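You operate a simulated robot arm through the tools that you are given. There is no shell and no other tool.

Carry out the task below with a simulated two-armed robot. There is one attempt and no reset: what you move stays moved.

## Task
Put the dosing cup in the rinse tub. Put the blue tape roll on the front of the wash counter. Take the dust brush and put it on top of the yellow-capped exhale filter. Take the lid off the bottle of tap water and lay it down on the top of the packing desk. Put the C sensor box from the top of the packing desk on the green card and the B sensor box on top of the dark-hubbed wheel. Open the bench drawer, take the grey rail clamp and leave it in the inside the bench drawer and shut the drawer again. Pull the cabinet door marked cords open. Any order will do. Set down upright: dosing cup, sensor box.

The check looks at the end state, three seconds after you hand in, the way a careful person would. Anything else that was tipped, shoved, dropped, spilled or broken makes it a failure. Lids that push on must go on centred and level and be pressed home; caps that screw on are set level and turned clockwise until they are tight.

## Robot
Two 7-joint arms with three-finger grippers on one trunk, on a base that moves. Base frame: it is fixed to the floor where the robot stands at the start and does not move with it; the origin is under the middle of the robot, x ahead of it, y to its left, z up. Units: mm, rad, N and s.
The left shoulder is at the start at [56, 154, 953], the right one opposite. With the tool pointing down near the work surface each hand reaches from about 240 to 640 mm from the robot's upright axis, wherever it stands, measured 20 degrees to its own side. Places, roughly: bench drawer [-3400, -2000, 700]; blue tape roll (7x7x2 cm) [-3800, -1700, 300]; bottle of tap water [-4250, -4000, 750]; cabinet door marked cords [-2500, 1300, 300]; dark-hubbed wheel (10x10x3 cm) [-4400, -3800, 800]; dosing cup [-3500, -1500, 750]; dust brush (7x3x9 cm) [-3900, -1400, 800]; front of the wash counter (106x15 cm) [-5000, -280, 880]; green card [-4000, -4250, 750]; grey rail clamp (6x9x5 cm) [-4600, -3500, 800]; inside the bench drawer [-3400, -2000, 600]; rinse tub [-5000, 100, 900]; sensor box [-4250, -4000, 750]; yellow-capped exhale filter [-3750, -1500, 750]. Payload 2.69 kg a hand.
The tool frame of a hand sits at the grasp point between the pads (the TCP): z along the fingers, y along the line on which they close. The tips reach 29 mm beyond it. The gripper opens to 120 mm; its body begins 78 mm behind the TCP.
Orientation is that of the tool frame in the base frame, as a unit quaternion [x, y, z, w]. With the fingers straight down and closing along the base's y, the tool's x points along the base's -x, its y along +y and its z along -z.

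## Interface
- The arms move only by the tool servo_tool. It takes "left_steps", "right_steps" or both (then of equal length, played together; a hand with none holds still); each is a list of rows, each an object of numbers (a shift or turn left out is 0, a gripper value left out holds the last): "x", "y", "z": the shift along the tool's x, y, z in mm; "ax", "ay", "az": the turn, a rotation vector about the tool's x, y, z in rad; "claw": the gripper command, from -1 (fully open) to 1 (shut), values between in proportion. In form: [{"x": .., "y": .., "z": .., "ax": .., "ay": .., "az": .., "claw": ..}, ...]. A call has 1 to 20 rows; each row shifts and turns the commanded pose from where the row before left it, along the tool's axes as they then stand. Rows are played at 5 a second. More than 50 mm and 0.15 rad between two rows, or a gripper value outside its range, and nothing of the call is played. Where a pose cannot be reached the arm comes as near as it can. A force on the tool above 40 N (or 10 N above the force at the start of the call, whichever is more), or a blocked arm, ends the call early, and 0.2 s more pass. Each finger travels about 136.2 mm/s and halts on what it meets, pressing with about 25 N; the grip force reading is that of the motor and also rises with nothing between the fingers. The clock runs only during rows and for 0.2 s after the last one: add rows that do not move to give the fingers time. The reply holds the time, the measured pose of the TCP, the force on the tool along the base axes, the opening and the grip force, in the units named above and with some noise, with the torque about the TCP (base axes, N m) and any sound that the robot's microphone picked up.
- Cameras (640 x 400 px; columns grow to the right, rows downward): "scene" is now at [175.5, -14.7, 1107.2]; the picture's right is [-0.18, -0.98, 0.00], its down [-0.47, 0.09, -0.88] and it looks along [0.86, -0.16, -0.48] (base axes); focal length 228 px, centre (320, 200). "left" rides on the left gripper at [63, 0, -104] in its tool frame; the picture's right is [0.00, 1.00, 0.00], its down [-0.83, 0.00, -0.56] and it looks along [-0.56, 0.00, 0.83] (tool axes); focal length 275 px, centre (320, 200). "right" rides on the right gripper at [63, 0, -104] in its tool frame; the picture's right is [0.00, 1.00, 0.00], its down [-0.83, 0.00, -0.56] and it looks along [-0.56, 0.00, 0.83] (tool axes); focal length 275 px, centre (320, 200). There is no depth. A picture from a camera that has moved, and an enlarged one, comes with that camera's place and axes in the base frame and with its lens.
- camera(camera): a new picture of that camera. No time passes.
- slide_trunk(by): moves the trunk up (or, below 0, down) by that many mm; the arms and the scene camera ride with it, the base frame stays. It gives what a move gives, with no picture.
- drive_base(legs): drives the robot by 1 to 6 legs, each [ahead, left, turn to the left] in mm, mm and rad, along the robot's own axes; the way and the turn of a leg run together, so that a leg with both is an arc; at most 1500 mm and 3.142 rad a leg. The arms and the cameras ride along, it lands a little off, and it stops where it bumps. It gives what a move gives.
- pan_tilt(pan, tilt): turns the head with the scene camera to pan (to the left, within 1.396 rad either way) and tilt (down, from -0.506 to 1.204), counted from straight ahead of the robot (the tilt from the chest, where the trunk bows). It gives what a move gives.
- zoom(camera, box): a new picture of the part [left, top, right, bottom] of that camera's present view, enlarged. No time passes.
- finish_job(): hands the job in; it is judged then, once.

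Places have to be worked out from the pictures, the camera data and where the tool is seen. Open the grippers and draw the arms clear of the work before you hand the job in, unless the task says otherwise.

The tools are called after "Emit:" by a JSON object that holds its "name" and its "arguments". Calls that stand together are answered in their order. servo_tool: Moves the arms, as the interface text tells. Its arguments: {"type":"object","properties":{"left_steps":{"type":"array","items":{"type":"object","properties":{"x":{"type":"number"},"y":{"type":"number"},"z":{"type":"number"},"ax":{"type":"number"},"ay":{"type":"number"},"az":{"type":"number"},"claw":{"type":"number"}}}},"right_steps":{"type":"array","items":{"type":"object","properties":{"x":{"type":"number"},"y":{"type":"number"},"z":{"type":"number"},"ax":{"type":"number"},"ay":{"type":"number"},"az":{"type":"number"},"claw":{"type":"number"}}}}},"required":[]} The other tools are called the same way: slide_trunk (by) moves the trunk up or down; drive_base (legs) drives the base; pan_tilt (pan, tilt) turns the head that bears the scene camera; camera (camera) takes a picture; zoom (camera, box) takes an enlarged picture of a part of a camera's view; finish_job () hands the job in.

At the start:

```text
time: 0.0
left_tcp_pos: [409.3, 158.4, 951.1]
left_ee_rot: [0.001, 1.0, 0.0, 0.001]
left_ft_force: [0.4, 0.4, -0.4]
left_ft_torque: [-0.03, -0.04, -0.01]
left_gripper_width: 120.0
left_grip_force: 0.1
right_tcp_pos: [313.1, -142.6, 1005.3]
right_ee_rot: [0.0, 1.0, -0.001, 0.0]
right_ft_force: [-0.3, -0.3, -0.8]
right_ft_torque: [0.03, -0.01, 0.02]
right_gripper_width: 120.3
right_grip_force: 0.1
trunk travel left (down, up): [-325.0, 113.0]
robot x, y, heading: [-1.6, 3.5, -0.002]
head pan, tilt (commanded): [-0.185, 0.497]
```

scene: 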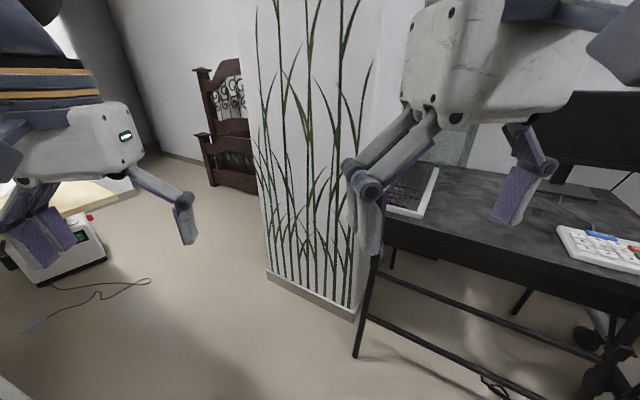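
right: 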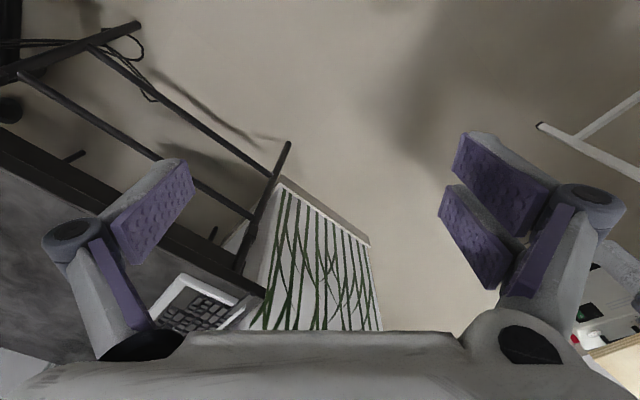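
left: 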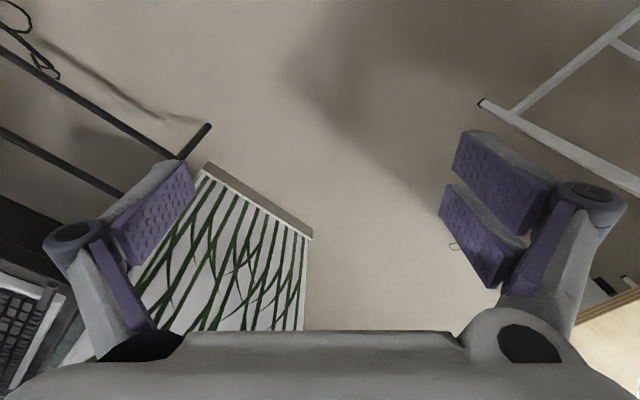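

I start by looking around: the work is all behind the robot (negative x), so I first look to the left side and the right side with the head.

Emit:
{"name": "pan_tilt", "arguments": {"pan": 1.39, "tilt": 0.35}}

Emit:
{"name": "camera", "arguments": {"camera": "scene"}}

Emit:
{"name": "pan_tilt", "arguments": {"pan": -1.39, "tilt": 0.35}}

Emit:
{"name": "camera", "arguments": {"camera": "scene"}}

```text
time: 1.6
left_tcp_pos: [410.4, 157.4, 950.8]
left_ee_rot: [0.0, 1.0, 0.0, 0.0]
left_ft_force: [-0.5, -0.5, 0.0]
left_ft_torque: [0.02, 0.02, -0.02]
left_gripper_width: 120.0
left_grip_force: 0.2
right_tcp_pos: [312.8, -143.5, 1005.3]
right_ee_rot: [0.001, 1.0, 0.0, 0.001]
right_ft_force: [-0.2, -0.2, -0.2]
right_ft_torque: [0.01, 0.0, 0.0]
right_gripper_width: 120.0
right_grip_force: 0.1
trunk travel left (down, up): [-325.0, 113.0]
robot x, y, heading: [3.4, -0.8, 0.004]
head pan, tilt (commanded): [1.389, 0.351]
```

```text
taken
camera scene: at [102.9, 93.7, 1120.8], right [0.98, -0.18, 0.0], down [-0.06, -0.34, -0.94], along [0.17, 0.92, -0.34], focal length 228 px, centre (320, 200)
```

scene: 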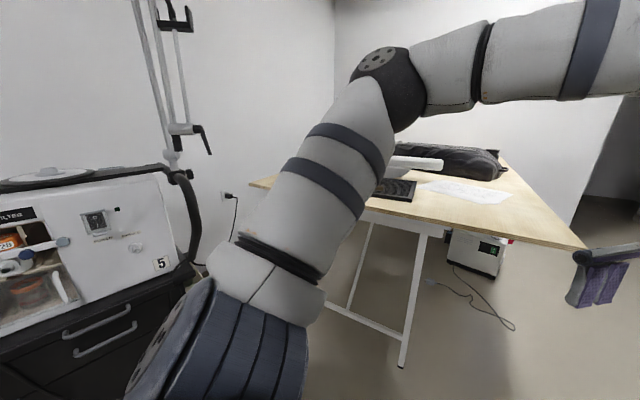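

```text
time: 4.1
left_tcp_pos: [409.2, 156.6, 950.9]
left_ee_rot: [0.0, 1.0, -0.001, 0.0]
left_ft_force: [0.4, 0.1, 0.3]
left_ft_torque: [-0.01, 0.0, 0.0]
left_gripper_width: 119.8
left_grip_force: 0.0
right_tcp_pos: [312.6, -142.9, 1006.1]
right_ee_rot: [0.0, 1.0, -0.001, 0.001]
right_ft_force: [-0.1, 0.6, 0.2]
right_ft_torque: [-0.01, -0.01, 0.01]
right_gripper_width: 120.0
right_grip_force: 0.1
trunk travel left (down, up): [-325.0, 113.0]
robot x, y, heading: [-4.3, -0.5, 0.004]
head pan, tilt (commanded): [-1.389, 0.351]
```

```text
taken
camera scene: at [102.9, -89.5, 1120.8], right [-0.98, -0.18, 0.0], down [-0.06, 0.34, -0.94], along [0.17, -0.92, -0.34], focal length 228 px, centre (320, 200)
```

scene: 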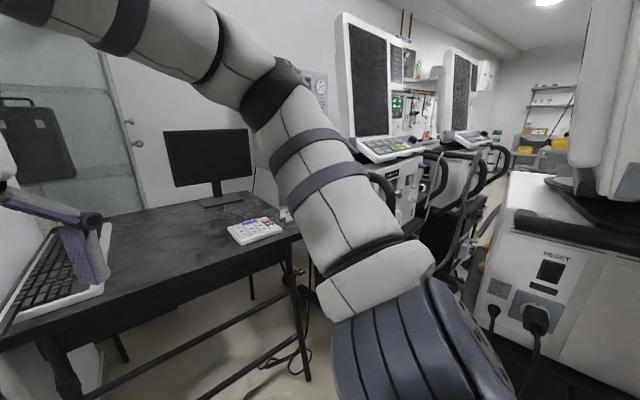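

The room is crowded, but there seems to be room to turn on the spot. I turn left about 1.5 rad and look around again.

Emit:
{"name": "drive_base", "arguments": {"legs": [[0, 0, 1.571]]}}

Emit:
{"name": "pan_tilt", "arguments": {"pan": 0.0, "tilt": 0.3}}

Emit:
{"name": "camera", "arguments": {"camera": "scene"}}

Emit:
{"name": "pan_tilt", "arguments": {"pan": 1.39, "tilt": 0.3}}

Emit:
{"name": "camera", "arguments": {"camera": "scene"}}

```text
time: 8.3
left_tcp_pos: [-157.9, 408.5, 951.7]
left_ee_rot: [0.708, -0.706, 0.0, 0.0]
left_ft_force: [-0.2, 0.3, -0.1]
left_ft_torque: [-0.01, -0.01, 0.01]
left_gripper_width: 120.0
left_grip_force: 0.0
right_tcp_pos: [143.0, 312.7, 1005.0]
right_ee_rot: [0.708, -0.707, 0.0, 0.0]
right_ft_force: [-1.2, -0.4, 0.5]
right_ft_torque: [-0.03, 0.01, 0.0]
right_gripper_width: 119.9
right_grip_force: 0.1
trunk travel left (down, up): [-325.0, 113.0]
robot x, y, heading: [0.8, -0.1, 1.572]
head pan, tilt (commanded): [-1.389, 0.351]
```

```text
time: 9.9
left_tcp_pos: [-158.2, 408.6, 950.8]
left_ee_rot: [0.707, -0.707, 0.0, 0.0]
left_ft_force: [-0.2, -0.2, -0.2]
left_ft_torque: [-0.03, -0.02, 0.02]
left_gripper_width: 120.2
left_grip_force: 0.0
right_tcp_pos: [142.8, 312.5, 1005.5]
right_ee_rot: [0.708, -0.707, 0.0, 0.0]
right_ft_force: [-0.4, 0.5, -1.2]
right_ft_torque: [0.03, 0.03, -0.01]
right_gripper_width: 120.1
right_grip_force: 0.1
trunk travel left (down, up): [-325.0, 113.0]
robot x, y, heading: [-0.6, -3.8, 1.574]
head pan, tilt (commanded): [0.0, 0.3]
```

```text
taken
camera scene: at [-0.6, 181.8, 1125.5], right [1.0, 0.0, 0.0], down [0.0, -0.3, -0.96], along [0.0, 0.96, -0.3], focal length 228 px, centre (320, 200)
```

scene: 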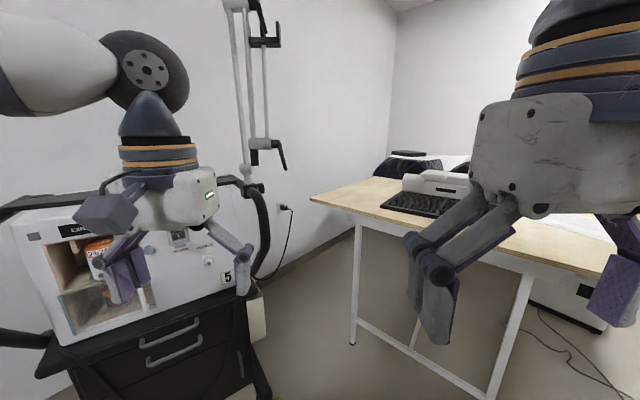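

```text
time: 11.4
left_tcp_pos: [-158.2, 407.9, 950.8]
left_ee_rot: [0.708, -0.707, 0.0, -0.001]
left_ft_force: [-0.7, -0.1, 0.5]
left_ft_torque: [0.01, 0.01, -0.03]
left_gripper_width: 120.0
left_grip_force: 0.1
right_tcp_pos: [142.6, 313.9, 1005.7]
right_ee_rot: [0.708, -0.706, 0.0, 0.0]
right_ft_force: [0.1, 0.4, -0.3]
right_ft_torque: [0.03, 0.0, -0.03]
right_gripper_width: 120.1
right_grip_force: 0.0
trunk travel left (down, up): [-325.0, 113.0]
robot x, y, heading: [0.4, 1.4, 1.568]
head pan, tilt (commanded): [1.389, 0.3]
```

```text
taken
camera scene: at [-92.3, 105.2, 1125.5], right [0.18, 0.98, 0.0], down [0.29, -0.05, -0.96], along [-0.94, 0.17, -0.3], focal length 228 px, centre (320, 200)
```

scene: 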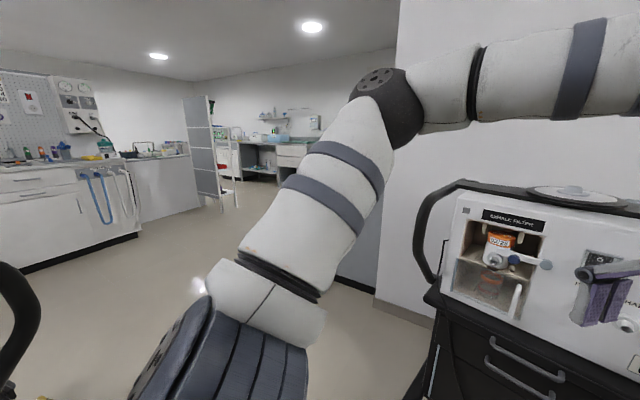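

Behind-left is a free aisle. I turn another 90 degrees to face -x and look ahead.

Emit:
{"name": "drive_base", "arguments": {"legs": [[0, 0, 1.571]]}}

Emit:
{"name": "pan_tilt", "arguments": {"pan": 0.0, "tilt": 0.3}}

Emit:
{"name": "camera", "arguments": {"camera": "scene"}}

Emit:
{"name": "pan_tilt", "arguments": {"pan": 0.9, "tilt": 0.3}}

Emit:
{"name": "camera", "arguments": {"camera": "scene"}}

Emit:
{"name": "pan_tilt", "arguments": {"pan": -0.9, "tilt": 0.3}}

Emit:
{"name": "camera", "arguments": {"camera": "scene"}}

```text
time: 15.6
left_tcp_pos: [-406.8, -162.6, 952.1]
left_ee_rot: [1.0, 0.006, -0.001, -0.001]
left_ft_force: [0.2, 0.1, 0.1]
left_ft_torque: [0.0, -0.02, -0.01]
left_gripper_width: 119.9
left_grip_force: 0.0
right_tcp_pos: [-315.7, 138.2, 1006.3]
right_ee_rot: [1.0, 0.006, 0.0, 0.0]
right_ft_force: [0.3, 0.4, 0.0]
right_ft_torque: [-0.03, -0.01, 0.02]
right_gripper_width: 120.3
right_grip_force: 0.2
trunk travel left (down, up): [-325.0, 113.0]
robot x, y, heading: [0.2, -0.4, -3.129]
head pan, tilt (commanded): [1.389, 0.3]
```

```text
time: 17.2
left_tcp_pos: [-408.0, -163.4, 951.2]
left_ee_rot: [1.0, 0.006, 0.0, -0.001]
left_ft_force: [0.2, 0.7, -0.7]
left_ft_torque: [-0.03, 0.0, 0.02]
left_gripper_width: 119.9
left_grip_force: 0.1
right_tcp_pos: [-314.6, 137.6, 1005.7]
right_ee_rot: [1.0, 0.007, 0.0, 0.0]
right_ft_force: [-0.7, -0.8, -0.7]
right_ft_torque: [0.03, 0.04, 0.02]
right_gripper_width: 120.0
right_grip_force: 0.1
trunk travel left (down, up): [-325.0, 113.0]
robot x, y, heading: [1.9, 0.3, -3.127]
head pan, tilt (commanded): [0.0, 0.3]
```

```text
taken
camera scene: at [-180.0, -0.3, 1125.5], right [-0.01, 1.0, 0.0], down [0.3, 0.0, -0.96], along [-0.96, -0.01, -0.3], focal length 228 px, centre (320, 200)
```

scene: 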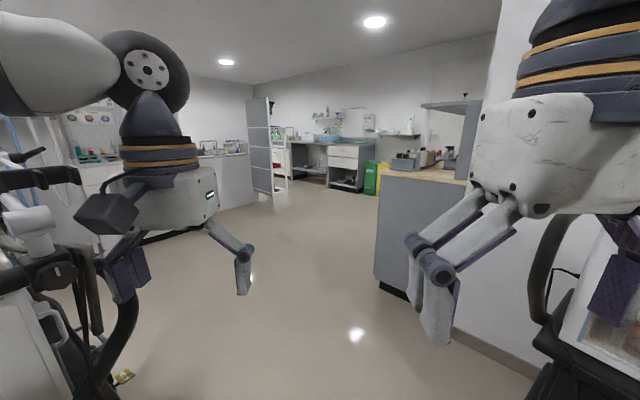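

```text
time: 18.4
left_tcp_pos: [-406.0, -161.8, 952.0]
left_ee_rot: [1.0, 0.006, 0.0, 0.0]
left_ft_force: [0.5, 0.1, -0.1]
left_ft_torque: [0.02, 0.02, -0.01]
left_gripper_width: 120.1
left_grip_force: 0.0
right_tcp_pos: [-315.5, 137.5, 1005.8]
right_ee_rot: [1.0, 0.008, 0.0, 0.0]
right_ft_force: [0.3, 0.3, 0.3]
right_ft_torque: [0.02, 0.0, 0.0]
right_gripper_width: 119.7
right_grip_force: 0.0
trunk travel left (down, up): [-325.0, 113.0]
robot x, y, heading: [-0.0, -0.2, -3.123]
head pan, tilt (commanded): [0.901, 0.3]
```

```text
taken
camera scene: at [-143.7, -72.9, 1125.5], right [-0.79, 0.61, 0.0], down [0.18, 0.23, -0.96], along [-0.58, -0.76, -0.3], focal length 228 px, centre (320, 200)
```

scene: 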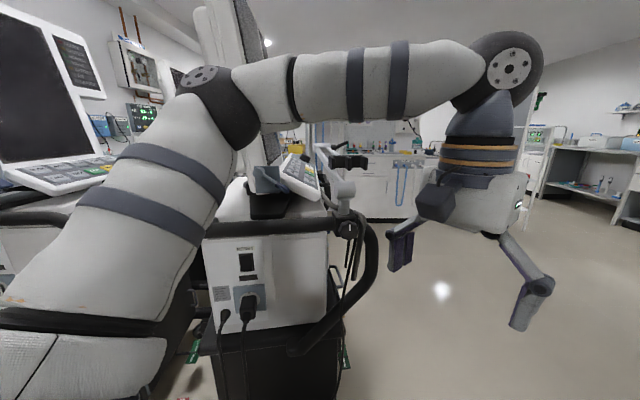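

```text
time: 20.2
left_tcp_pos: [-406.3, -162.0, 952.0]
left_ee_rot: [1.0, 0.005, 0.0, 0.0]
left_ft_force: [-0.1, -0.3, -0.5]
left_ft_torque: [-0.01, 0.01, 0.04]
left_gripper_width: 120.1
left_grip_force: 0.1
right_tcp_pos: [-313.8, 139.9, 1005.5]
right_ee_rot: [1.0, 0.007, 0.0, 0.0]
right_ft_force: [0.4, 0.4, -0.4]
right_ft_torque: [0.01, -0.01, 0.02]
right_gripper_width: 120.1
right_grip_force: 0.1
trunk travel left (down, up): [-325.0, 113.0]
robot x, y, heading: [0.3, 1.0, -3.126]
head pan, tilt (commanded): [-0.901, 0.3]
```

```text
taken
camera scene: at [-145.6, 73.3, 1125.5], right [0.78, 0.63, 0.0], down [0.19, -0.23, -0.96], along [-0.6, 0.74, -0.3], focal length 228 px, centre (320, 200)
```

scene: 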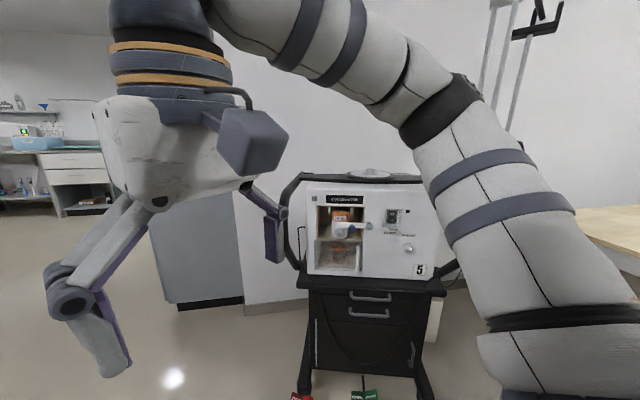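

The aisle ahead is free: grey cabinet edge at about y=+400, cart on the left at about y=-600. I drive ahead, bearing slightly left, then look.

Emit:
{"name": "drive_base", "arguments": {"legs": [[900, 0, 0], [600, 120, 0]]}}

Emit:
{"name": "pan_tilt", "arguments": {"pan": 0.0, "tilt": 0.3}}

Emit:
{"name": "camera", "arguments": {"camera": "scene"}}

Emit:
{"name": "pan_tilt", "arguments": {"pan": 0.7, "tilt": 0.3}}

Emit:
{"name": "camera", "arguments": {"camera": "scene"}}

Emit:
{"name": "pan_tilt", "arguments": {"pan": -0.9, "tilt": 0.3}}

Emit:
{"name": "camera", "arguments": {"camera": "scene"}}

```text
time: 27.9
left_tcp_pos: [-1904.8, -306.2, 950.6]
left_ee_rot: [1.0, 0.007, 0.0, 0.0]
left_ft_force: [0.1, -0.2, 0.4]
left_ft_torque: [0.01, -0.02, 0.02]
left_gripper_width: 120.0
left_grip_force: 0.1
right_tcp_pos: [-1811.3, -4.2, 1006.1]
right_ee_rot: [1.0, 0.007, 0.0, 0.0]
right_ft_force: [-0.2, 0.6, -0.4]
right_ft_torque: [0.05, 0.01, -0.01]
right_gripper_width: 120.0
right_grip_force: 0.0
trunk travel left (down, up): [-325.0, 113.0]
robot x, y, heading: [-1493.9, -144.3, -3.126]
head pan, tilt (commanded): [-0.901, 0.3]
```

```text
time: 29.1
left_tcp_pos: [-1903.2, -305.9, 951.1]
left_ee_rot: [1.0, 0.007, 0.0, 0.0]
left_ft_force: [0.4, -0.4, 0.5]
left_ft_torque: [0.05, -0.01, 0.0]
left_gripper_width: 119.9
left_grip_force: 0.1
right_tcp_pos: [-1810.7, -5.4, 1005.2]
right_ee_rot: [1.0, 0.006, 0.0, 0.0]
right_ft_force: [0.3, -0.1, 0.5]
right_ft_torque: [-0.01, 0.01, 0.01]
right_gripper_width: 120.1
right_grip_force: 0.1
trunk travel left (down, up): [-325.0, 113.0]
robot x, y, heading: [-1495.6, -142.0, -3.133]
head pan, tilt (commanded): [0.0, 0.3]
```

```text
taken
camera scene: at [-1676.3, -143.2, 1125.5], right [-0.01, 1.0, 0.0], down [0.3, 0.0, -0.96], along [-0.96, -0.01, -0.3], focal length 228 px, centre (320, 200)
```

scene: 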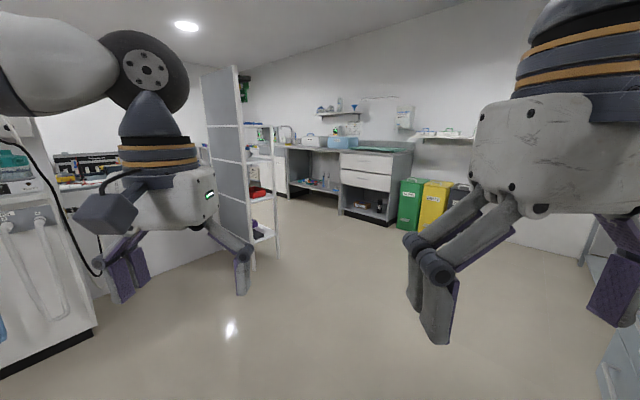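

```text
time: 30.2
left_tcp_pos: [-1904.2, -305.2, 951.5]
left_ee_rot: [1.0, 0.007, 0.0, 0.0]
left_ft_force: [-0.9, -0.8, 0.3]
left_ft_torque: [0.02, -0.05, -0.02]
left_gripper_width: 120.0
left_grip_force: 0.0
right_tcp_pos: [-1812.2, -4.3, 1006.6]
right_ee_rot: [1.0, 0.007, 0.0, 0.001]
right_ft_force: [0.8, 0.4, 0.4]
right_ft_torque: [-0.02, 0.0, -0.01]
right_gripper_width: 119.8
right_grip_force: 0.1
trunk travel left (down, up): [-325.0, 113.0]
robot x, y, heading: [-1494.9, -141.4, -3.128]
head pan, tilt (commanded): [0.7, 0.3]
```

```text
taken
camera scene: at [-1653.5, -203.0, 1125.5], right [-0.65, 0.76, 0.0], down [0.22, 0.19, -0.96], along [-0.72, -0.63, -0.3], focal length 228 px, centre (320, 200)
```

scene: 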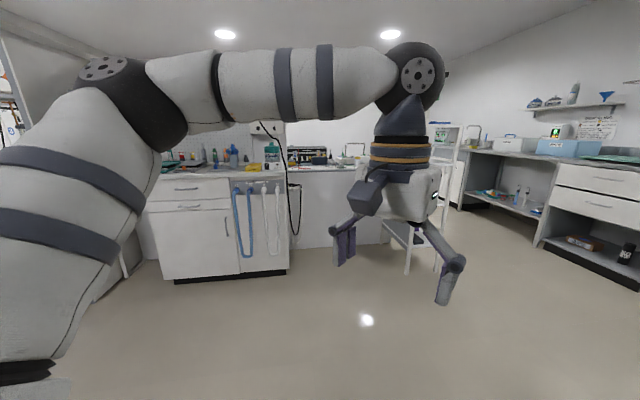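

```text
time: 31.9
left_tcp_pos: [-1902.9, -306.4, 951.3]
left_ee_rot: [1.0, 0.007, 0.0, 0.0]
left_ft_force: [0.3, 0.1, 0.3]
left_ft_torque: [0.0, 0.03, -0.05]
left_gripper_width: 120.0
left_grip_force: 0.0
right_tcp_pos: [-1810.8, -4.9, 1005.9]
right_ee_rot: [1.0, 0.007, -0.001, 0.0]
right_ft_force: [0.3, 0.7, 0.2]
right_ft_torque: [0.0, 0.01, -0.01]
right_gripper_width: 120.1
right_grip_force: 0.0
trunk travel left (down, up): [-325.0, 113.0]
robot x, y, heading: [-1493.4, -141.9, -3.125]
head pan, tilt (commanded): [-0.901, 0.3]
```

```text
taken
camera scene: at [-1642.0, -69.6, 1125.5], right [0.77, 0.63, 0.0], down [0.19, -0.23, -0.96], along [-0.6, 0.74, -0.3], focal length 228 px, centre (320, 200)
```

scene: 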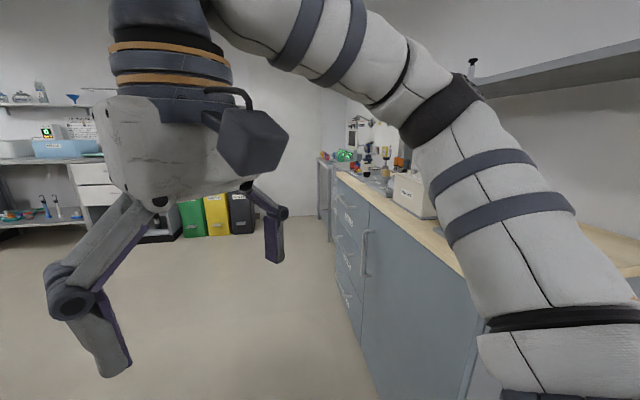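

The grey cabinet run on the right should hold the cords door; I zoom in on it and on the bench at left and the counter ahead.

Emit:
{"name": "zoom", "arguments": {"camera": "scene", "box": [280, 140, 480, 300]}}

Emit:
{"name": "pan_tilt", "arguments": {"pan": 0.5, "tilt": 0.2}}

Emit:
{"name": "zoom", "arguments": {"camera": "scene", "box": [80, 100, 400, 300]}}

```text
2.50 times, centred on (380, 220) of scene
camera zoom: at [-1642.0, -69.6, 1125.5], right [0.77, 0.63, 0.0], down [0.19, -0.23, -0.96], along [-0.6, 0.74, -0.3], focal length 569 px, centre (170, 150)
```

zoom: 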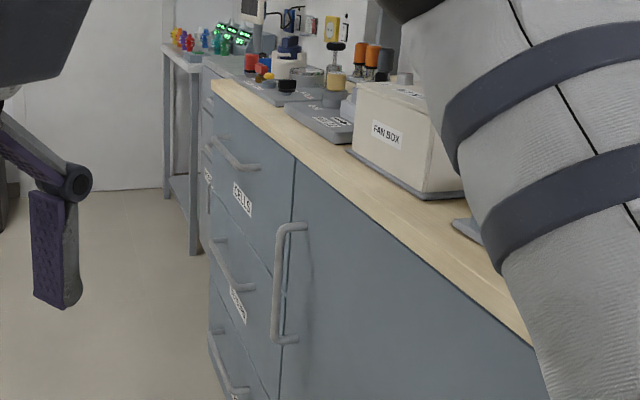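

```text
time: 33.4
left_tcp_pos: [-1903.1, -306.5, 950.3]
left_ee_rot: [1.0, 0.007, 0.0, 0.0]
left_ft_force: [-0.5, -0.2, 0.0]
left_ft_torque: [0.02, -0.02, -0.01]
left_gripper_width: 120.0
left_grip_force: 0.1
right_tcp_pos: [-1811.3, -5.1, 1006.2]
right_ee_rot: [1.0, 0.007, 0.0, 0.0]
right_ft_force: [0.0, 0.2, -0.7]
right_ft_torque: [-0.01, 0.03, -0.03]
right_gripper_width: 120.1
right_grip_force: 0.0
trunk travel left (down, up): [-325.0, 113.0]
robot x, y, heading: [-1497.1, -144.4, -3.127]
head pan, tilt (commanded): [0.499, 0.201]
```

```text
2.00 times, centred on (240, 200) of scene
camera zoom: at [-1664.1, -187.6, 1134.8], right [-0.49, 0.87, 0.0], down [0.17, 0.1, -0.98], along [-0.85, -0.48, -0.2], focal length 455 px, centre (480, 200)
```

zoom: 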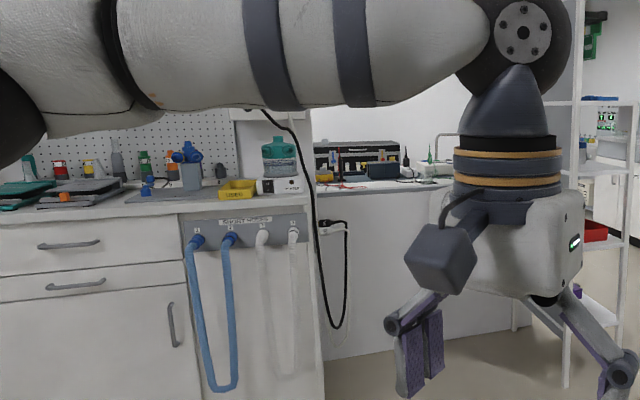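

The grey cabinet run stands at about 45° (face runs from (-1580,400) towards (-2500,1300)). I drive ahead a bit more to view it and the bench from the open floor.

Emit:
{"name": "drive_base", "arguments": {"legs": [[1100, 0, 0]]}}

Emit:
{"name": "pan_tilt", "arguments": {"pan": -1.2, "tilt": 0.3}}

Emit:
{"name": "camera", "arguments": {"camera": "scene"}}

Emit:
{"name": "pan_tilt", "arguments": {"pan": 0.8, "tilt": 0.25}}

Emit:
{"name": "camera", "arguments": {"camera": "scene"}}

Emit:
{"name": "pan_tilt", "arguments": {"pan": 0.0, "tilt": 0.25}}

Emit:
{"name": "camera", "arguments": {"camera": "scene"}}

```text
time: 39.1
left_tcp_pos: [-3012.5, -321.0, 950.0]
left_ee_rot: [1.0, 0.006, 0.0, 0.0]
left_ft_force: [0.0, 0.5, -0.2]
left_ft_torque: [-0.02, -0.02, 0.01]
left_gripper_width: 120.1
left_grip_force: 0.1
right_tcp_pos: [-2920.2, -20.5, 1005.1]
right_ee_rot: [1.0, 0.005, 0.0, 0.0]
right_ft_force: [-0.4, -0.8, 0.5]
right_ft_torque: [0.0, -0.04, 0.01]
right_gripper_width: 120.1
right_grip_force: 0.0
trunk travel left (down, up): [-325.0, 113.0]
robot x, y, heading: [-2603.9, -155.3, -3.134]
head pan, tilt (commanded): [0.499, 0.201]
```

```text
time: 40.8
left_tcp_pos: [-3012.0, -320.2, 952.1]
left_ee_rot: [1.0, 0.006, 0.0, 0.0]
left_ft_force: [-0.7, 0.3, -0.1]
left_ft_torque: [-0.01, 0.0, 0.0]
left_gripper_width: 120.1
left_grip_force: 0.1
right_tcp_pos: [-2919.3, -18.8, 1005.5]
right_ee_rot: [1.0, 0.006, 0.0, 0.001]
right_ft_force: [-0.3, -0.7, 0.0]
right_ft_torque: [-0.03, 0.02, 0.01]
right_gripper_width: 120.0
right_grip_force: 0.0
trunk travel left (down, up): [-325.0, 113.0]
robot x, y, heading: [-2602.4, -154.2, -3.133]
head pan, tilt (commanded): [-1.201, 0.3]
```

```text
taken
camera scene: at [-2726.5, -70.0, 1125.5], right [0.93, 0.37, 0.0], down [0.11, -0.27, -0.96], along [-0.36, 0.89, -0.3], focal length 228 px, centre (320, 200)
```

scene: 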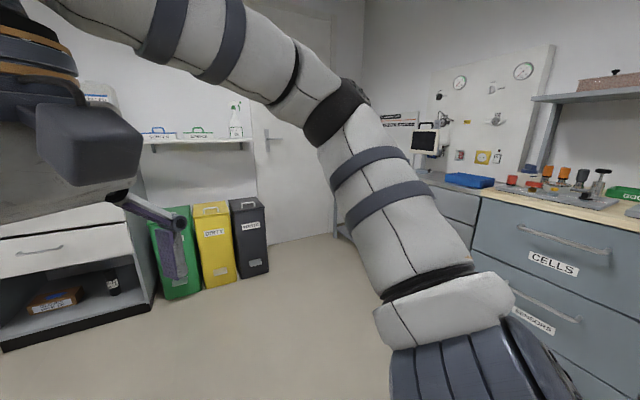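

```text
time: 42.7
left_tcp_pos: [-3012.0, -320.1, 951.3]
left_ee_rot: [1.0, 0.007, 0.001, 0.0]
left_ft_force: [0.2, -0.1, 0.2]
left_ft_torque: [-0.01, 0.0, -0.01]
left_gripper_width: 120.0
left_grip_force: 0.2
right_tcp_pos: [-2919.5, -18.4, 1005.9]
right_ee_rot: [1.0, 0.007, 0.0, 0.0]
right_ft_force: [-1.0, -0.1, 0.3]
right_ft_torque: [-0.03, 0.0, 0.0]
right_gripper_width: 120.4
right_grip_force: 0.0
trunk travel left (down, up): [-325.0, 113.0]
robot x, y, heading: [-2603.8, -157.8, -3.132]
head pan, tilt (commanded): [0.799, 0.25]
```

```text
taken
camera scene: at [-2755.9, -224.3, 1130.3], right [-0.73, 0.69, 0.0], down [0.17, 0.18, -0.97], along [-0.67, -0.7, -0.25], focal length 228 px, centre (320, 200)
```

scene: 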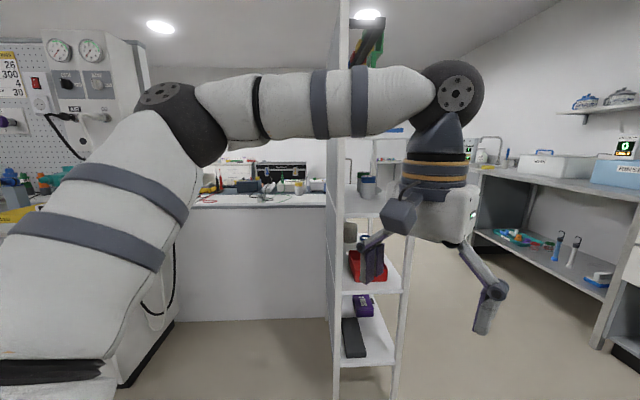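

```text
time: 43.9
left_tcp_pos: [-3013.1, -320.6, 950.7]
left_ee_rot: [1.0, 0.006, 0.0, 0.0]
left_ft_force: [0.0, 0.3, -0.2]
left_ft_torque: [0.0, -0.01, 0.0]
left_gripper_width: 119.9
left_grip_force: 0.1
right_tcp_pos: [-2920.0, -18.3, 1007.1]
right_ee_rot: [1.0, 0.006, 0.0, 0.0]
right_ft_force: [0.6, 0.1, -0.9]
right_ft_torque: [-0.02, 0.03, -0.02]
right_gripper_width: 120.0
right_grip_force: 0.0
trunk travel left (down, up): [-325.0, 113.0]
robot x, y, heading: [-2602.1, -154.5, -3.133]
head pan, tilt (commanded): [0.0, 0.25]
```

```text
taken
camera scene: at [-2785.0, -157.9, 1130.3], right [-0.01, 1.0, 0.0], down [0.25, 0.0, -0.97], along [-0.97, -0.01, -0.25], focal length 228 px, centre (320, 200)
```

scene: 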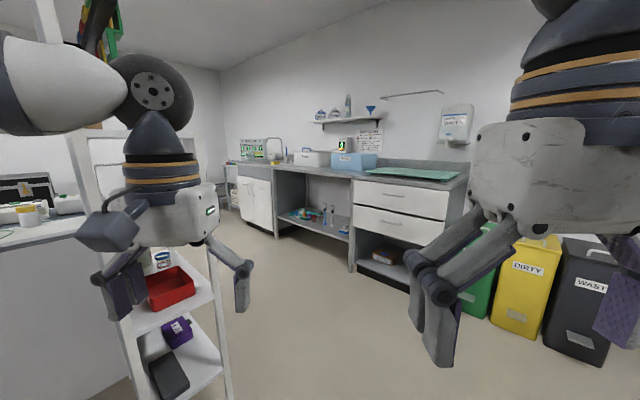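

The bench, rack, wash counter and bins are now mapped roughly. I do the cords door first: I drive towards a spot in front of the end of the grey cabinet run and turn to face it.

Emit:
{"name": "drive_base", "arguments": {"legs": [[400, -520, 0], [0, 0, -2.35]]}}

Emit:
{"name": "pan_tilt", "arguments": {"pan": 0.0, "tilt": 0.45}}

Emit:
{"name": "camera", "arguments": {"camera": "scene"}}

```text
time: 53.9
left_tcp_pos: [-2843.3, 761.1, 950.6]
left_ee_rot: [-0.394, 0.919, 0.0, 0.001]
left_ft_force: [0.3, 0.7, 0.2]
left_ft_torque: [-0.02, 0.01, 0.03]
left_gripper_width: 120.0
left_grip_force: 0.1
right_tcp_pos: [-2691.2, 483.9, 1005.9]
right_ee_rot: [-0.395, 0.919, 0.001, 0.0]
right_ft_force: [-0.1, 0.4, 0.0]
right_ft_torque: [0.0, 0.02, 0.01]
right_gripper_width: 120.0
right_grip_force: 0.1
trunk travel left (down, up): [-325.0, 113.0]
robot x, y, heading: [-3012.4, 356.0, 0.81]
head pan, tilt (commanded): [0.0, 0.25]
```

```text
time: 54.6
left_tcp_pos: [-2842.3, 760.4, 951.3]
left_ee_rot: [-0.394, 0.919, 0.001, 0.0]
left_ft_force: [0.2, 0.0, 0.1]
left_ft_torque: [0.02, 0.02, 0.02]
left_gripper_width: 120.2
left_grip_force: 0.0
right_tcp_pos: [-2691.6, 484.0, 1006.2]
right_ee_rot: [-0.394, 0.919, -0.001, 0.0]
right_ft_force: [-0.2, -1.0, 0.0]
right_ft_torque: [0.01, 0.03, 0.01]
right_gripper_width: 119.9
right_grip_force: 0.2
trunk travel left (down, up): [-325.0, 113.0]
robot x, y, heading: [-3009.6, 356.6, 0.809]
head pan, tilt (commanded): [0.0, 0.45]
```

```text
taken
camera scene: at [-2888.0, 486.7, 1111.7], right [0.73, -0.69, 0.0], down [-0.3, -0.32, -0.9], along [0.62, 0.65, -0.43], focal length 228 px, centre (320, 200)
```

scene: 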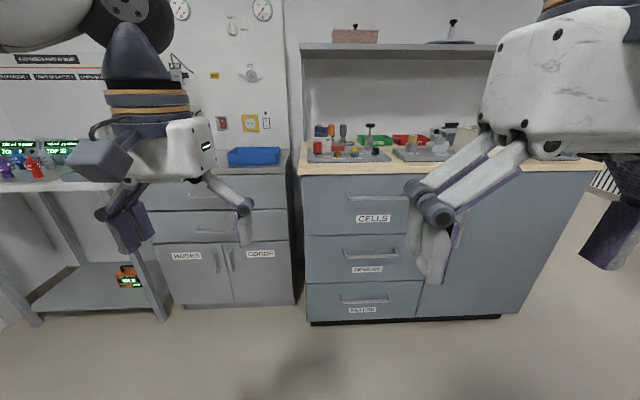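

I can see the double doors HOSES | CORDS; the CORDS handle is near (-2606, 1434, 360), hinge on its right. I drive to stand in front of it, then lower the trunk.

Emit:
{"name": "drive_base", "arguments": {"legs": [[257, 519, 0.04]]}}

Emit:
{"name": "slide_trunk", "arguments": {"by": -300}}

Emit:
{"name": "pan_tilt", "arguments": {"pan": 0.0, "tilt": 0.5}}

Emit:
{"name": "camera", "arguments": {"camera": "scene"}}

```text
time: 59.1
left_tcp_pos: [-3063.6, 1304.5, 951.5]
left_ee_rot: [-0.411, 0.911, 0.0, 0.0]
left_ft_force: [0.1, -0.6, 0.4]
left_ft_torque: [0.02, 0.01, 0.01]
left_gripper_width: 119.7
left_grip_force: 0.1
right_tcp_pos: [-2903.7, 1031.9, 1005.6]
right_ee_rot: [-0.412, 0.911, 0.001, 0.0]
right_ft_force: [0.3, -0.1, -0.4]
right_ft_torque: [0.0, 0.01, 0.02]
right_gripper_width: 120.2
right_grip_force: 0.0
trunk travel left (down, up): [-325.0, 113.0]
robot x, y, heading: [-3213.4, 891.5, 0.849]
head pan, tilt (commanded): [0.0, 0.45]
```

```text
time: 62.1
left_tcp_pos: [-3063.4, 1304.0, 651.1]
left_ee_rot: [-0.411, 0.911, 0.0, 0.0]
left_ft_force: [0.1, 0.1, -0.2]
left_ft_torque: [-0.01, -0.01, 0.0]
left_gripper_width: 120.2
left_grip_force: 0.2
right_tcp_pos: [-2902.6, 1031.5, 705.2]
right_ee_rot: [-0.411, 0.912, 0.002, -0.001]
right_ft_force: [0.3, 0.8, 0.1]
right_ft_torque: [-0.02, 0.03, -0.01]
right_gripper_width: 119.8
right_grip_force: 0.1
trunk travel left (down, up): [-25.0, 413.0]
robot x, y, heading: [-3216.1, 894.2, 0.846]
head pan, tilt (commanded): [0.0, 0.45]
```

```text
time: 62.7
left_tcp_pos: [-3063.9, 1302.6, 651.3]
left_ee_rot: [-0.412, 0.911, 0.001, 0.0]
left_ft_force: [0.6, -0.3, -0.1]
left_ft_torque: [-0.06, -0.02, 0.01]
left_gripper_width: 120.4
left_grip_force: 0.1
right_tcp_pos: [-2902.8, 1032.0, 704.8]
right_ee_rot: [-0.412, 0.911, 0.001, 0.0]
right_ft_force: [0.1, -0.5, 0.1]
right_ft_torque: [0.0, 0.02, -0.01]
right_gripper_width: 119.9
right_grip_force: 0.0
trunk travel left (down, up): [-25.0, 413.0]
robot x, y, heading: [-3213.3, 889.8, 0.846]
head pan, tilt (commanded): [0.0, 0.499]
```

```text
taken
camera scene: at [-3036.9, 1098.0, 788.8], right [0.75, -0.66, 0.0], down [-0.32, -0.36, -0.88], along [0.58, 0.66, -0.48], focal length 228 px, centre (320, 200)
```

scene: 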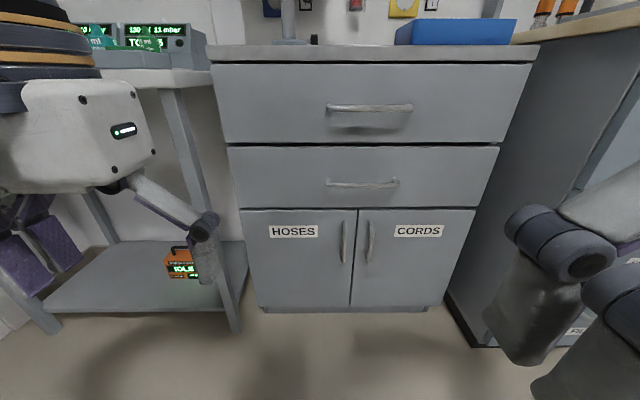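

The handle triangulates to about (-2626, 1367, 410), hinge near (-2395, 1213). I move the right hand forward and pitch its fingers to point ahead, with a narrowed opening because the HOSES handle is only ~68 mm away.

Emit:
{"name": "servo_tool", "arguments": {"right_steps": [{"x": -50}, {"x": -50}, {"x": -50}, {"x": -50}, {"ay": -0.1428}, {"ay": -0.1428}, {"ay": -0.1428}, {"ay": -0.1428}, {"ay": -0.1428}, {"ay": -0.1428}, {"ay": -0.1428}, {"ay": -0.1428}, {"ay": -0.1428}, {"ay": -0.1428}, {"ay": -0.1428}, {"claw": 0.15}, {"claw": 0.15}, {}]}}

Emit:
{"name": "camera", "arguments": {"camera": "scene"}}

Emit:
{"name": "camera", "arguments": {"camera": "right"}}

```text
time: 66.5
left_tcp_pos: [-3063.7, 1302.5, 651.0]
left_ee_rot: [-0.412, 0.911, 0.0, 0.0]
left_ft_force: [-0.3, -1.2, 1.1]
left_ft_torque: [0.0, -0.02, 0.0]
left_gripper_width: 120.3
left_grip_force: 0.0
right_tcp_pos: [-2762.2, 1217.4, 716.4]
right_ee_rot: [-0.291, 0.645, 0.293, 0.644]
right_ft_force: [-0.7, -0.2, -0.1]
right_ft_torque: [0.03, 0.02, -0.01]
right_gripper_width: 50.9
right_grip_force: 0.0
right hand out of reach, approached as far as the arm can: row 1, 13, 14, 15
trunk travel left (down, up): [-25.0, 413.0]
robot x, y, heading: [-3217.1, 890.8, 0.848]
head pan, tilt (commanded): [0.0, 0.499]
```

```text
taken
camera scene: at [-3036.9, 1098.0, 788.7], right [0.75, -0.66, 0.0], down [-0.32, -0.36, -0.88], along [0.58, 0.66, -0.48], focal length 228 px, centre (320, 200)
```

scene: 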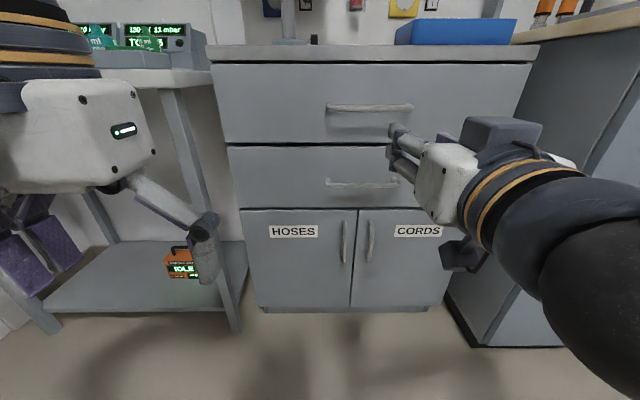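

```text
taken
camera right: at [-2830.2, 1138.7, 654.1], right [-0.75, 0.66, 0.0], down [-0.37, -0.42, 0.83], along [0.55, 0.62, 0.56], focal length 275 px, centre (320, 200)
```

right: 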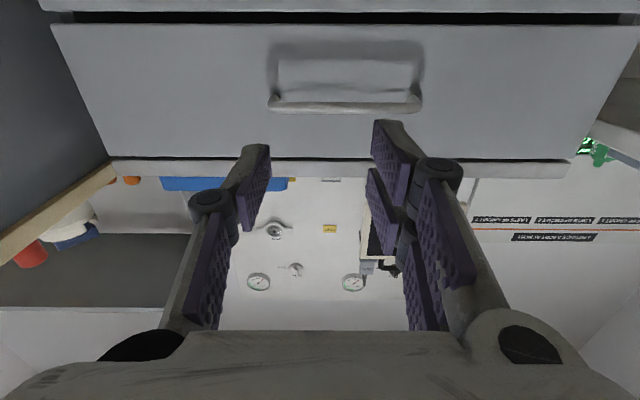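

The hand now points forward at 122 mm to the right, in line with the handle. I lower it to the handle's height (z≈408) and look.

Emit:
{"name": "servo_tool", "arguments": {"right_steps": [{"x": 50}, {"x": 50}, {"x": 50}, {"x": 50}, {"x": 50}, {"x": 50}, {"x": 8}, {}]}}

Emit:
{"name": "camera", "arguments": {"camera": "scene"}}

Emit:
{"name": "camera", "arguments": {"camera": "right"}}

```text
time: 68.3
left_tcp_pos: [-3063.4, 1302.6, 651.6]
left_ee_rot: [-0.412, 0.911, 0.0, 0.001]
left_ft_force: [-0.3, 0.0, 0.0]
left_ft_torque: [-0.01, -0.03, -0.02]
left_gripper_width: 119.8
left_grip_force: 0.3
right_tcp_pos: [-2761.2, 1225.4, 408.1]
right_ee_rot: [-0.291, 0.644, 0.291, 0.644]
right_ft_force: [0.1, -0.3, 0.9]
right_ft_torque: [0.0, 0.0, 0.03]
right_gripper_width: 51.5
right_grip_force: 0.0
right hand out of reach, approached as far as the arm can: row 1
trunk travel left (down, up): [-25.0, 413.0]
robot x, y, heading: [-3216.4, 892.9, 0.851]
head pan, tilt (commanded): [0.0, 0.499]
```

```text
taken
camera scene: at [-3036.9, 1098.0, 788.7], right [0.75, -0.66, 0.0], down [-0.32, -0.36, -0.88], along [0.58, 0.66, -0.48], focal length 228 px, centre (320, 200)
```

scene: 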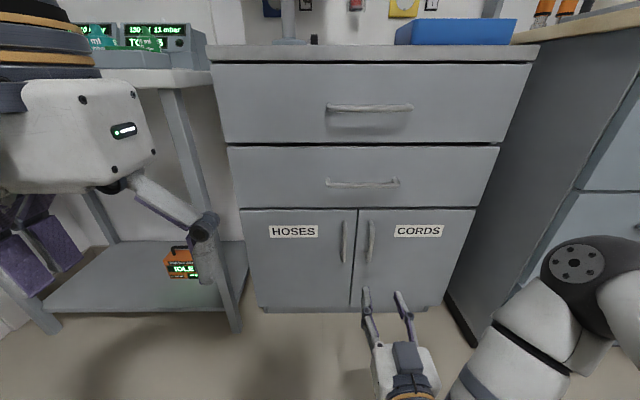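

```text
taken
camera right: at [-2829.0, 1147.7, 346.3], right [-0.75, 0.66, 0.0], down [-0.37, -0.42, 0.83], along [0.55, 0.62, 0.56], focal length 275 px, centre (320, 200)
```

right: 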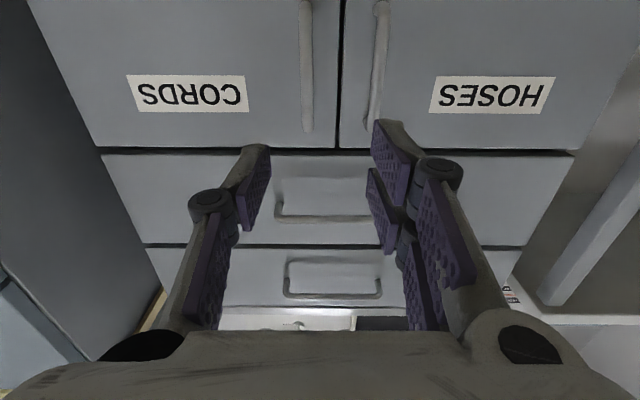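

The handle lies about 10–15 mm right of the tool axis and ~200 mm ahead. I drive 130 mm ahead and re-check before the final approach.

Emit:
{"name": "drive_base", "arguments": {"legs": [[130, -8, 0]]}}

Emit:
{"name": "camera", "arguments": {"camera": "right"}}

Emit:
{"name": "camera", "arguments": {"camera": "scene"}}

```text
time: 69.6
left_tcp_pos: [-2971.8, 1394.7, 650.8]
left_ee_rot: [-0.411, 0.912, 0.0, -0.001]
left_ft_force: [0.0, 0.4, 0.0]
left_ft_torque: [0.04, 0.01, 0.02]
left_gripper_width: 120.1
left_grip_force: 0.1
right_tcp_pos: [-2669.1, 1317.5, 408.4]
right_ee_rot: [-0.291, 0.645, 0.292, 0.644]
right_ft_force: [-0.6, 0.1, -0.4]
right_ft_torque: [0.01, -0.02, -0.02]
right_gripper_width: 51.1
right_grip_force: 0.1
trunk travel left (down, up): [-25.0, 413.0]
robot x, y, heading: [-3125.4, 984.5, 0.845]
head pan, tilt (commanded): [0.0, 0.499]
```

```text
taken
camera right: at [-2738.0, 1239.3, 346.7], right [-0.75, 0.66, 0.0], down [-0.37, -0.42, 0.83], along [0.55, 0.62, 0.56], focal length 275 px, centre (320, 200)
```

right: 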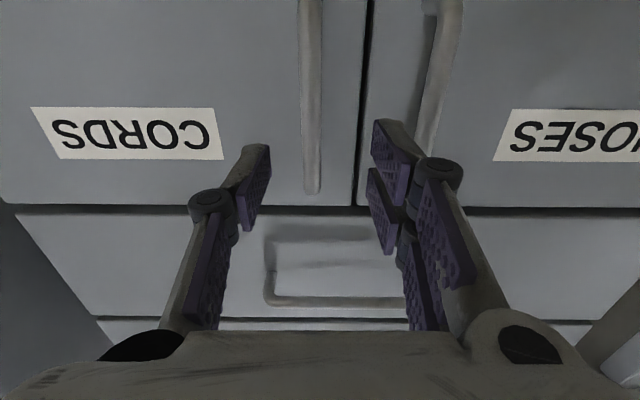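

```text
taken
camera scene: at [-2945.9, 1189.4, 788.8], right [0.75, -0.66, 0.0], down [-0.32, -0.36, -0.88], along [0.58, 0.66, -0.48], focal length 228 px, centre (320, 200)
```

scene: 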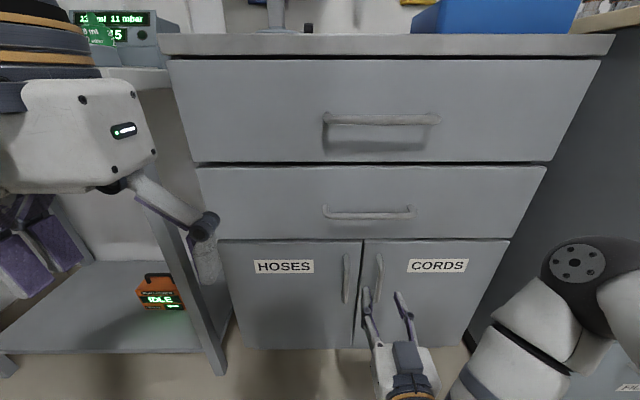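

The handle is ~70 mm ahead and 5 mm right. I close in 50 mm and check again.

Emit:
{"name": "servo_tool", "arguments": {"right_steps": [{"y": -5.5, "z": 25}, {"z": 20}, {}]}}

Emit:
{"name": "camera", "arguments": {"camera": "right"}}

```text
time: 70.4
left_tcp_pos: [-2972.0, 1394.6, 652.3]
left_ee_rot: [-0.412, 0.911, 0.0, 0.0]
left_ft_force: [0.0, -0.2, 0.7]
left_ft_torque: [0.01, 0.03, 0.05]
left_gripper_width: 119.8
left_grip_force: 0.0
right_tcp_pos: [-2636.8, 1347.8, 409.6]
right_ee_rot: [-0.291, 0.645, 0.291, 0.644]
right_ft_force: [-0.6, -0.2, -0.4]
right_ft_torque: [0.01, 0.02, -0.02]
right_gripper_width: 51.0
right_grip_force: 0.1
trunk travel left (down, up): [-25.0, 413.0]
robot x, y, heading: [-3124.6, 986.0, 0.849]
head pan, tilt (commanded): [0.0, 0.499]
```

```text
taken
camera right: at [-2704.1, 1269.5, 347.0], right [-0.75, 0.66, 0.0], down [-0.37, -0.42, 0.83], along [0.55, 0.62, 0.56], focal length 275 px, centre (320, 200)
```

right: 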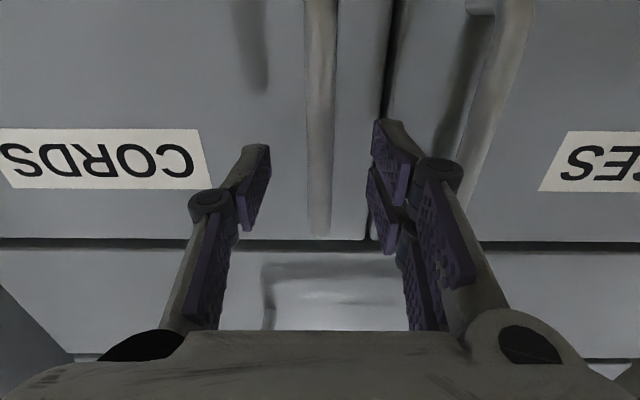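

Centred; about 21 mm to go. I advance 18 mm and close the fingers on the bar.

Emit:
{"name": "servo_tool", "arguments": {"right_steps": [{"z": 10}, {"z": 8}, {"claw": 0.6}, {"claw": 1.0}, {}, {}, {}]}}

Emit:
{"name": "camera", "arguments": {"camera": "right"}}

```text
time: 72.0
left_tcp_pos: [-2973.5, 1394.4, 651.6]
left_ee_rot: [-0.412, 0.911, -0.001, 0.0]
left_ft_force: [0.2, -0.1, -1.0]
left_ft_torque: [-0.01, 0.03, 0.01]
left_gripper_width: 120.1
left_grip_force: 0.0
right_tcp_pos: [-2624.8, 1362.1, 409.4]
right_ee_rot: [-0.292, 0.644, 0.292, 0.644]
right_ft_force: [-2.3, 1.3, -0.9]
right_ft_torque: [-0.25, -0.07, -0.02]
right_gripper_width: 10.4
right_grip_force: 38.0
trunk travel left (down, up): [-25.0, 413.0]
robot x, y, heading: [-3128.0, 984.4, 0.851]
head pan, tilt (commanded): [0.0, 0.499]
```

```text
taken
camera right: at [-2692.4, 1282.7, 346.6], right [-0.75, 0.66, 0.0], down [-0.37, -0.42, 0.83], along [0.55, 0.63, 0.56], focal length 275 px, centre (320, 200)
```

right: 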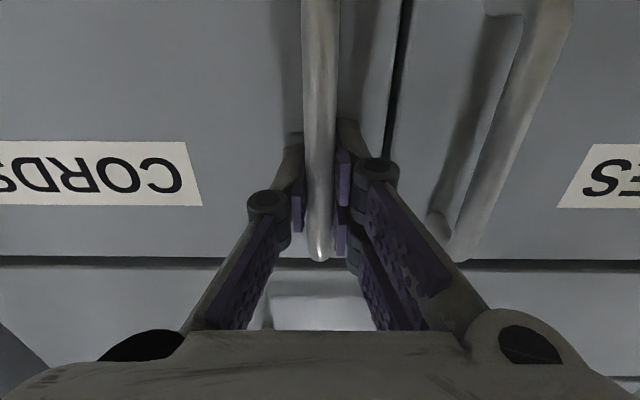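

Gripped the bar (10 mm). Now I pull it along the arc about the hinge (radius ~271 mm), turning the hand with the door; first a short stretch.

Emit:
{"name": "servo_tool", "arguments": {"right_steps": [{"z": -10.1, "y": -1.7, "ax": -0.0375}, {"z": -10.1, "y": -1.7, "ax": -0.0375}, {"z": -10.1, "y": -1.7, "ax": -0.0375}, {"z": -10.1, "y": -1.7, "ax": -0.0375}, {"z": -20.2, "y": -3.8, "ax": -0.075}, {"z": -20.2, "y": -3.8, "ax": -0.075}, {}]}}

Emit:
{"name": "camera", "arguments": {"camera": "scene"}}

```text
time: 73.6
left_tcp_pos: [-2973.0, 1395.0, 651.1]
left_ee_rot: [-0.412, 0.911, 0.0, 0.0]
left_ft_force: [0.1, -0.3, -0.2]
left_ft_torque: [0.01, 0.03, 0.01]
left_gripper_width: 119.8
left_grip_force: 0.1
right_tcp_pos: [-2657.5, 1285.8, 409.1]
right_ee_rot: [-0.383, 0.594, 0.386, 0.593]
right_ft_force: [-0.2, 0.6, -2.5]
right_ft_torque: [0.79, -0.54, 0.01]
right_gripper_width: 10.6
right_grip_force: 37.8
trunk travel left (down, up): [-25.0, 413.0]
robot x, y, heading: [-3122.1, 984.3, 0.851]
head pan, tilt (commanded): [0.0, 0.499]
```

```text
taken
camera scene: at [-2945.8, 1189.5, 788.7], right [0.75, -0.66, 0.0], down [-0.32, -0.36, -0.88], along [0.58, 0.66, -0.48], focal length 228 px, centre (320, 200)
```

scene: 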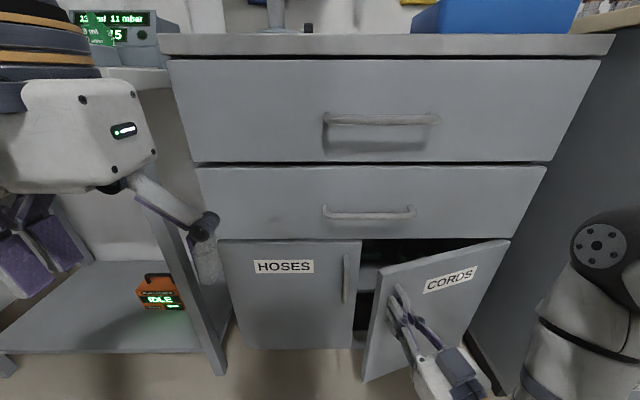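

The door follows well at ~0.3 rad. I continue the arc.

Emit:
{"name": "servo_tool", "arguments": {"right_steps": [{"z": -20.2, "y": -3.8, "ax": -0.075}, {"z": -20.2, "y": -3.8, "ax": -0.075}, {"z": -20.2, "y": -3.8, "ax": -0.075}, {"z": -20.2, "y": -3.8, "ax": -0.075}, {"z": -20.2, "y": -3.8, "ax": -0.075}, {"z": -20.2, "y": -3.8, "ax": -0.075}, {}]}}

Emit:
{"name": "camera", "arguments": {"camera": "scene"}}

```text
time: 75.2
left_tcp_pos: [-2973.0, 1394.3, 650.3]
left_ee_rot: [-0.412, 0.911, 0.0, 0.0]
left_ft_force: [0.1, 0.6, -0.3]
left_ft_torque: [0.01, -0.02, 0.0]
left_gripper_width: 120.0
left_grip_force: 0.1
right_tcp_pos: [-2663.0, 1165.0, 408.7]
right_ee_rot: [-0.507, 0.492, 0.508, 0.492]
right_ft_force: [4.4, 1.7, 3.3]
right_ft_torque: [-0.32, -0.09, 0.03]
right_gripper_width: 10.3
right_grip_force: 37.1
trunk travel left (down, up): [-25.0, 413.0]
robot x, y, heading: [-3129.3, 983.9, 0.847]
head pan, tilt (commanded): [0.0, 0.499]
```

```text
taken
camera scene: at [-2945.8, 1189.5, 788.7], right [0.75, -0.66, 0.0], down [-0.32, -0.36, -0.88], along [0.58, 0.66, -0.48], focal length 228 px, centre (320, 200)
```

scene: 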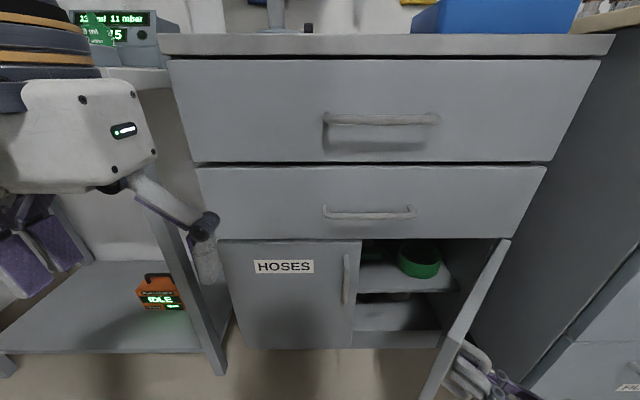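

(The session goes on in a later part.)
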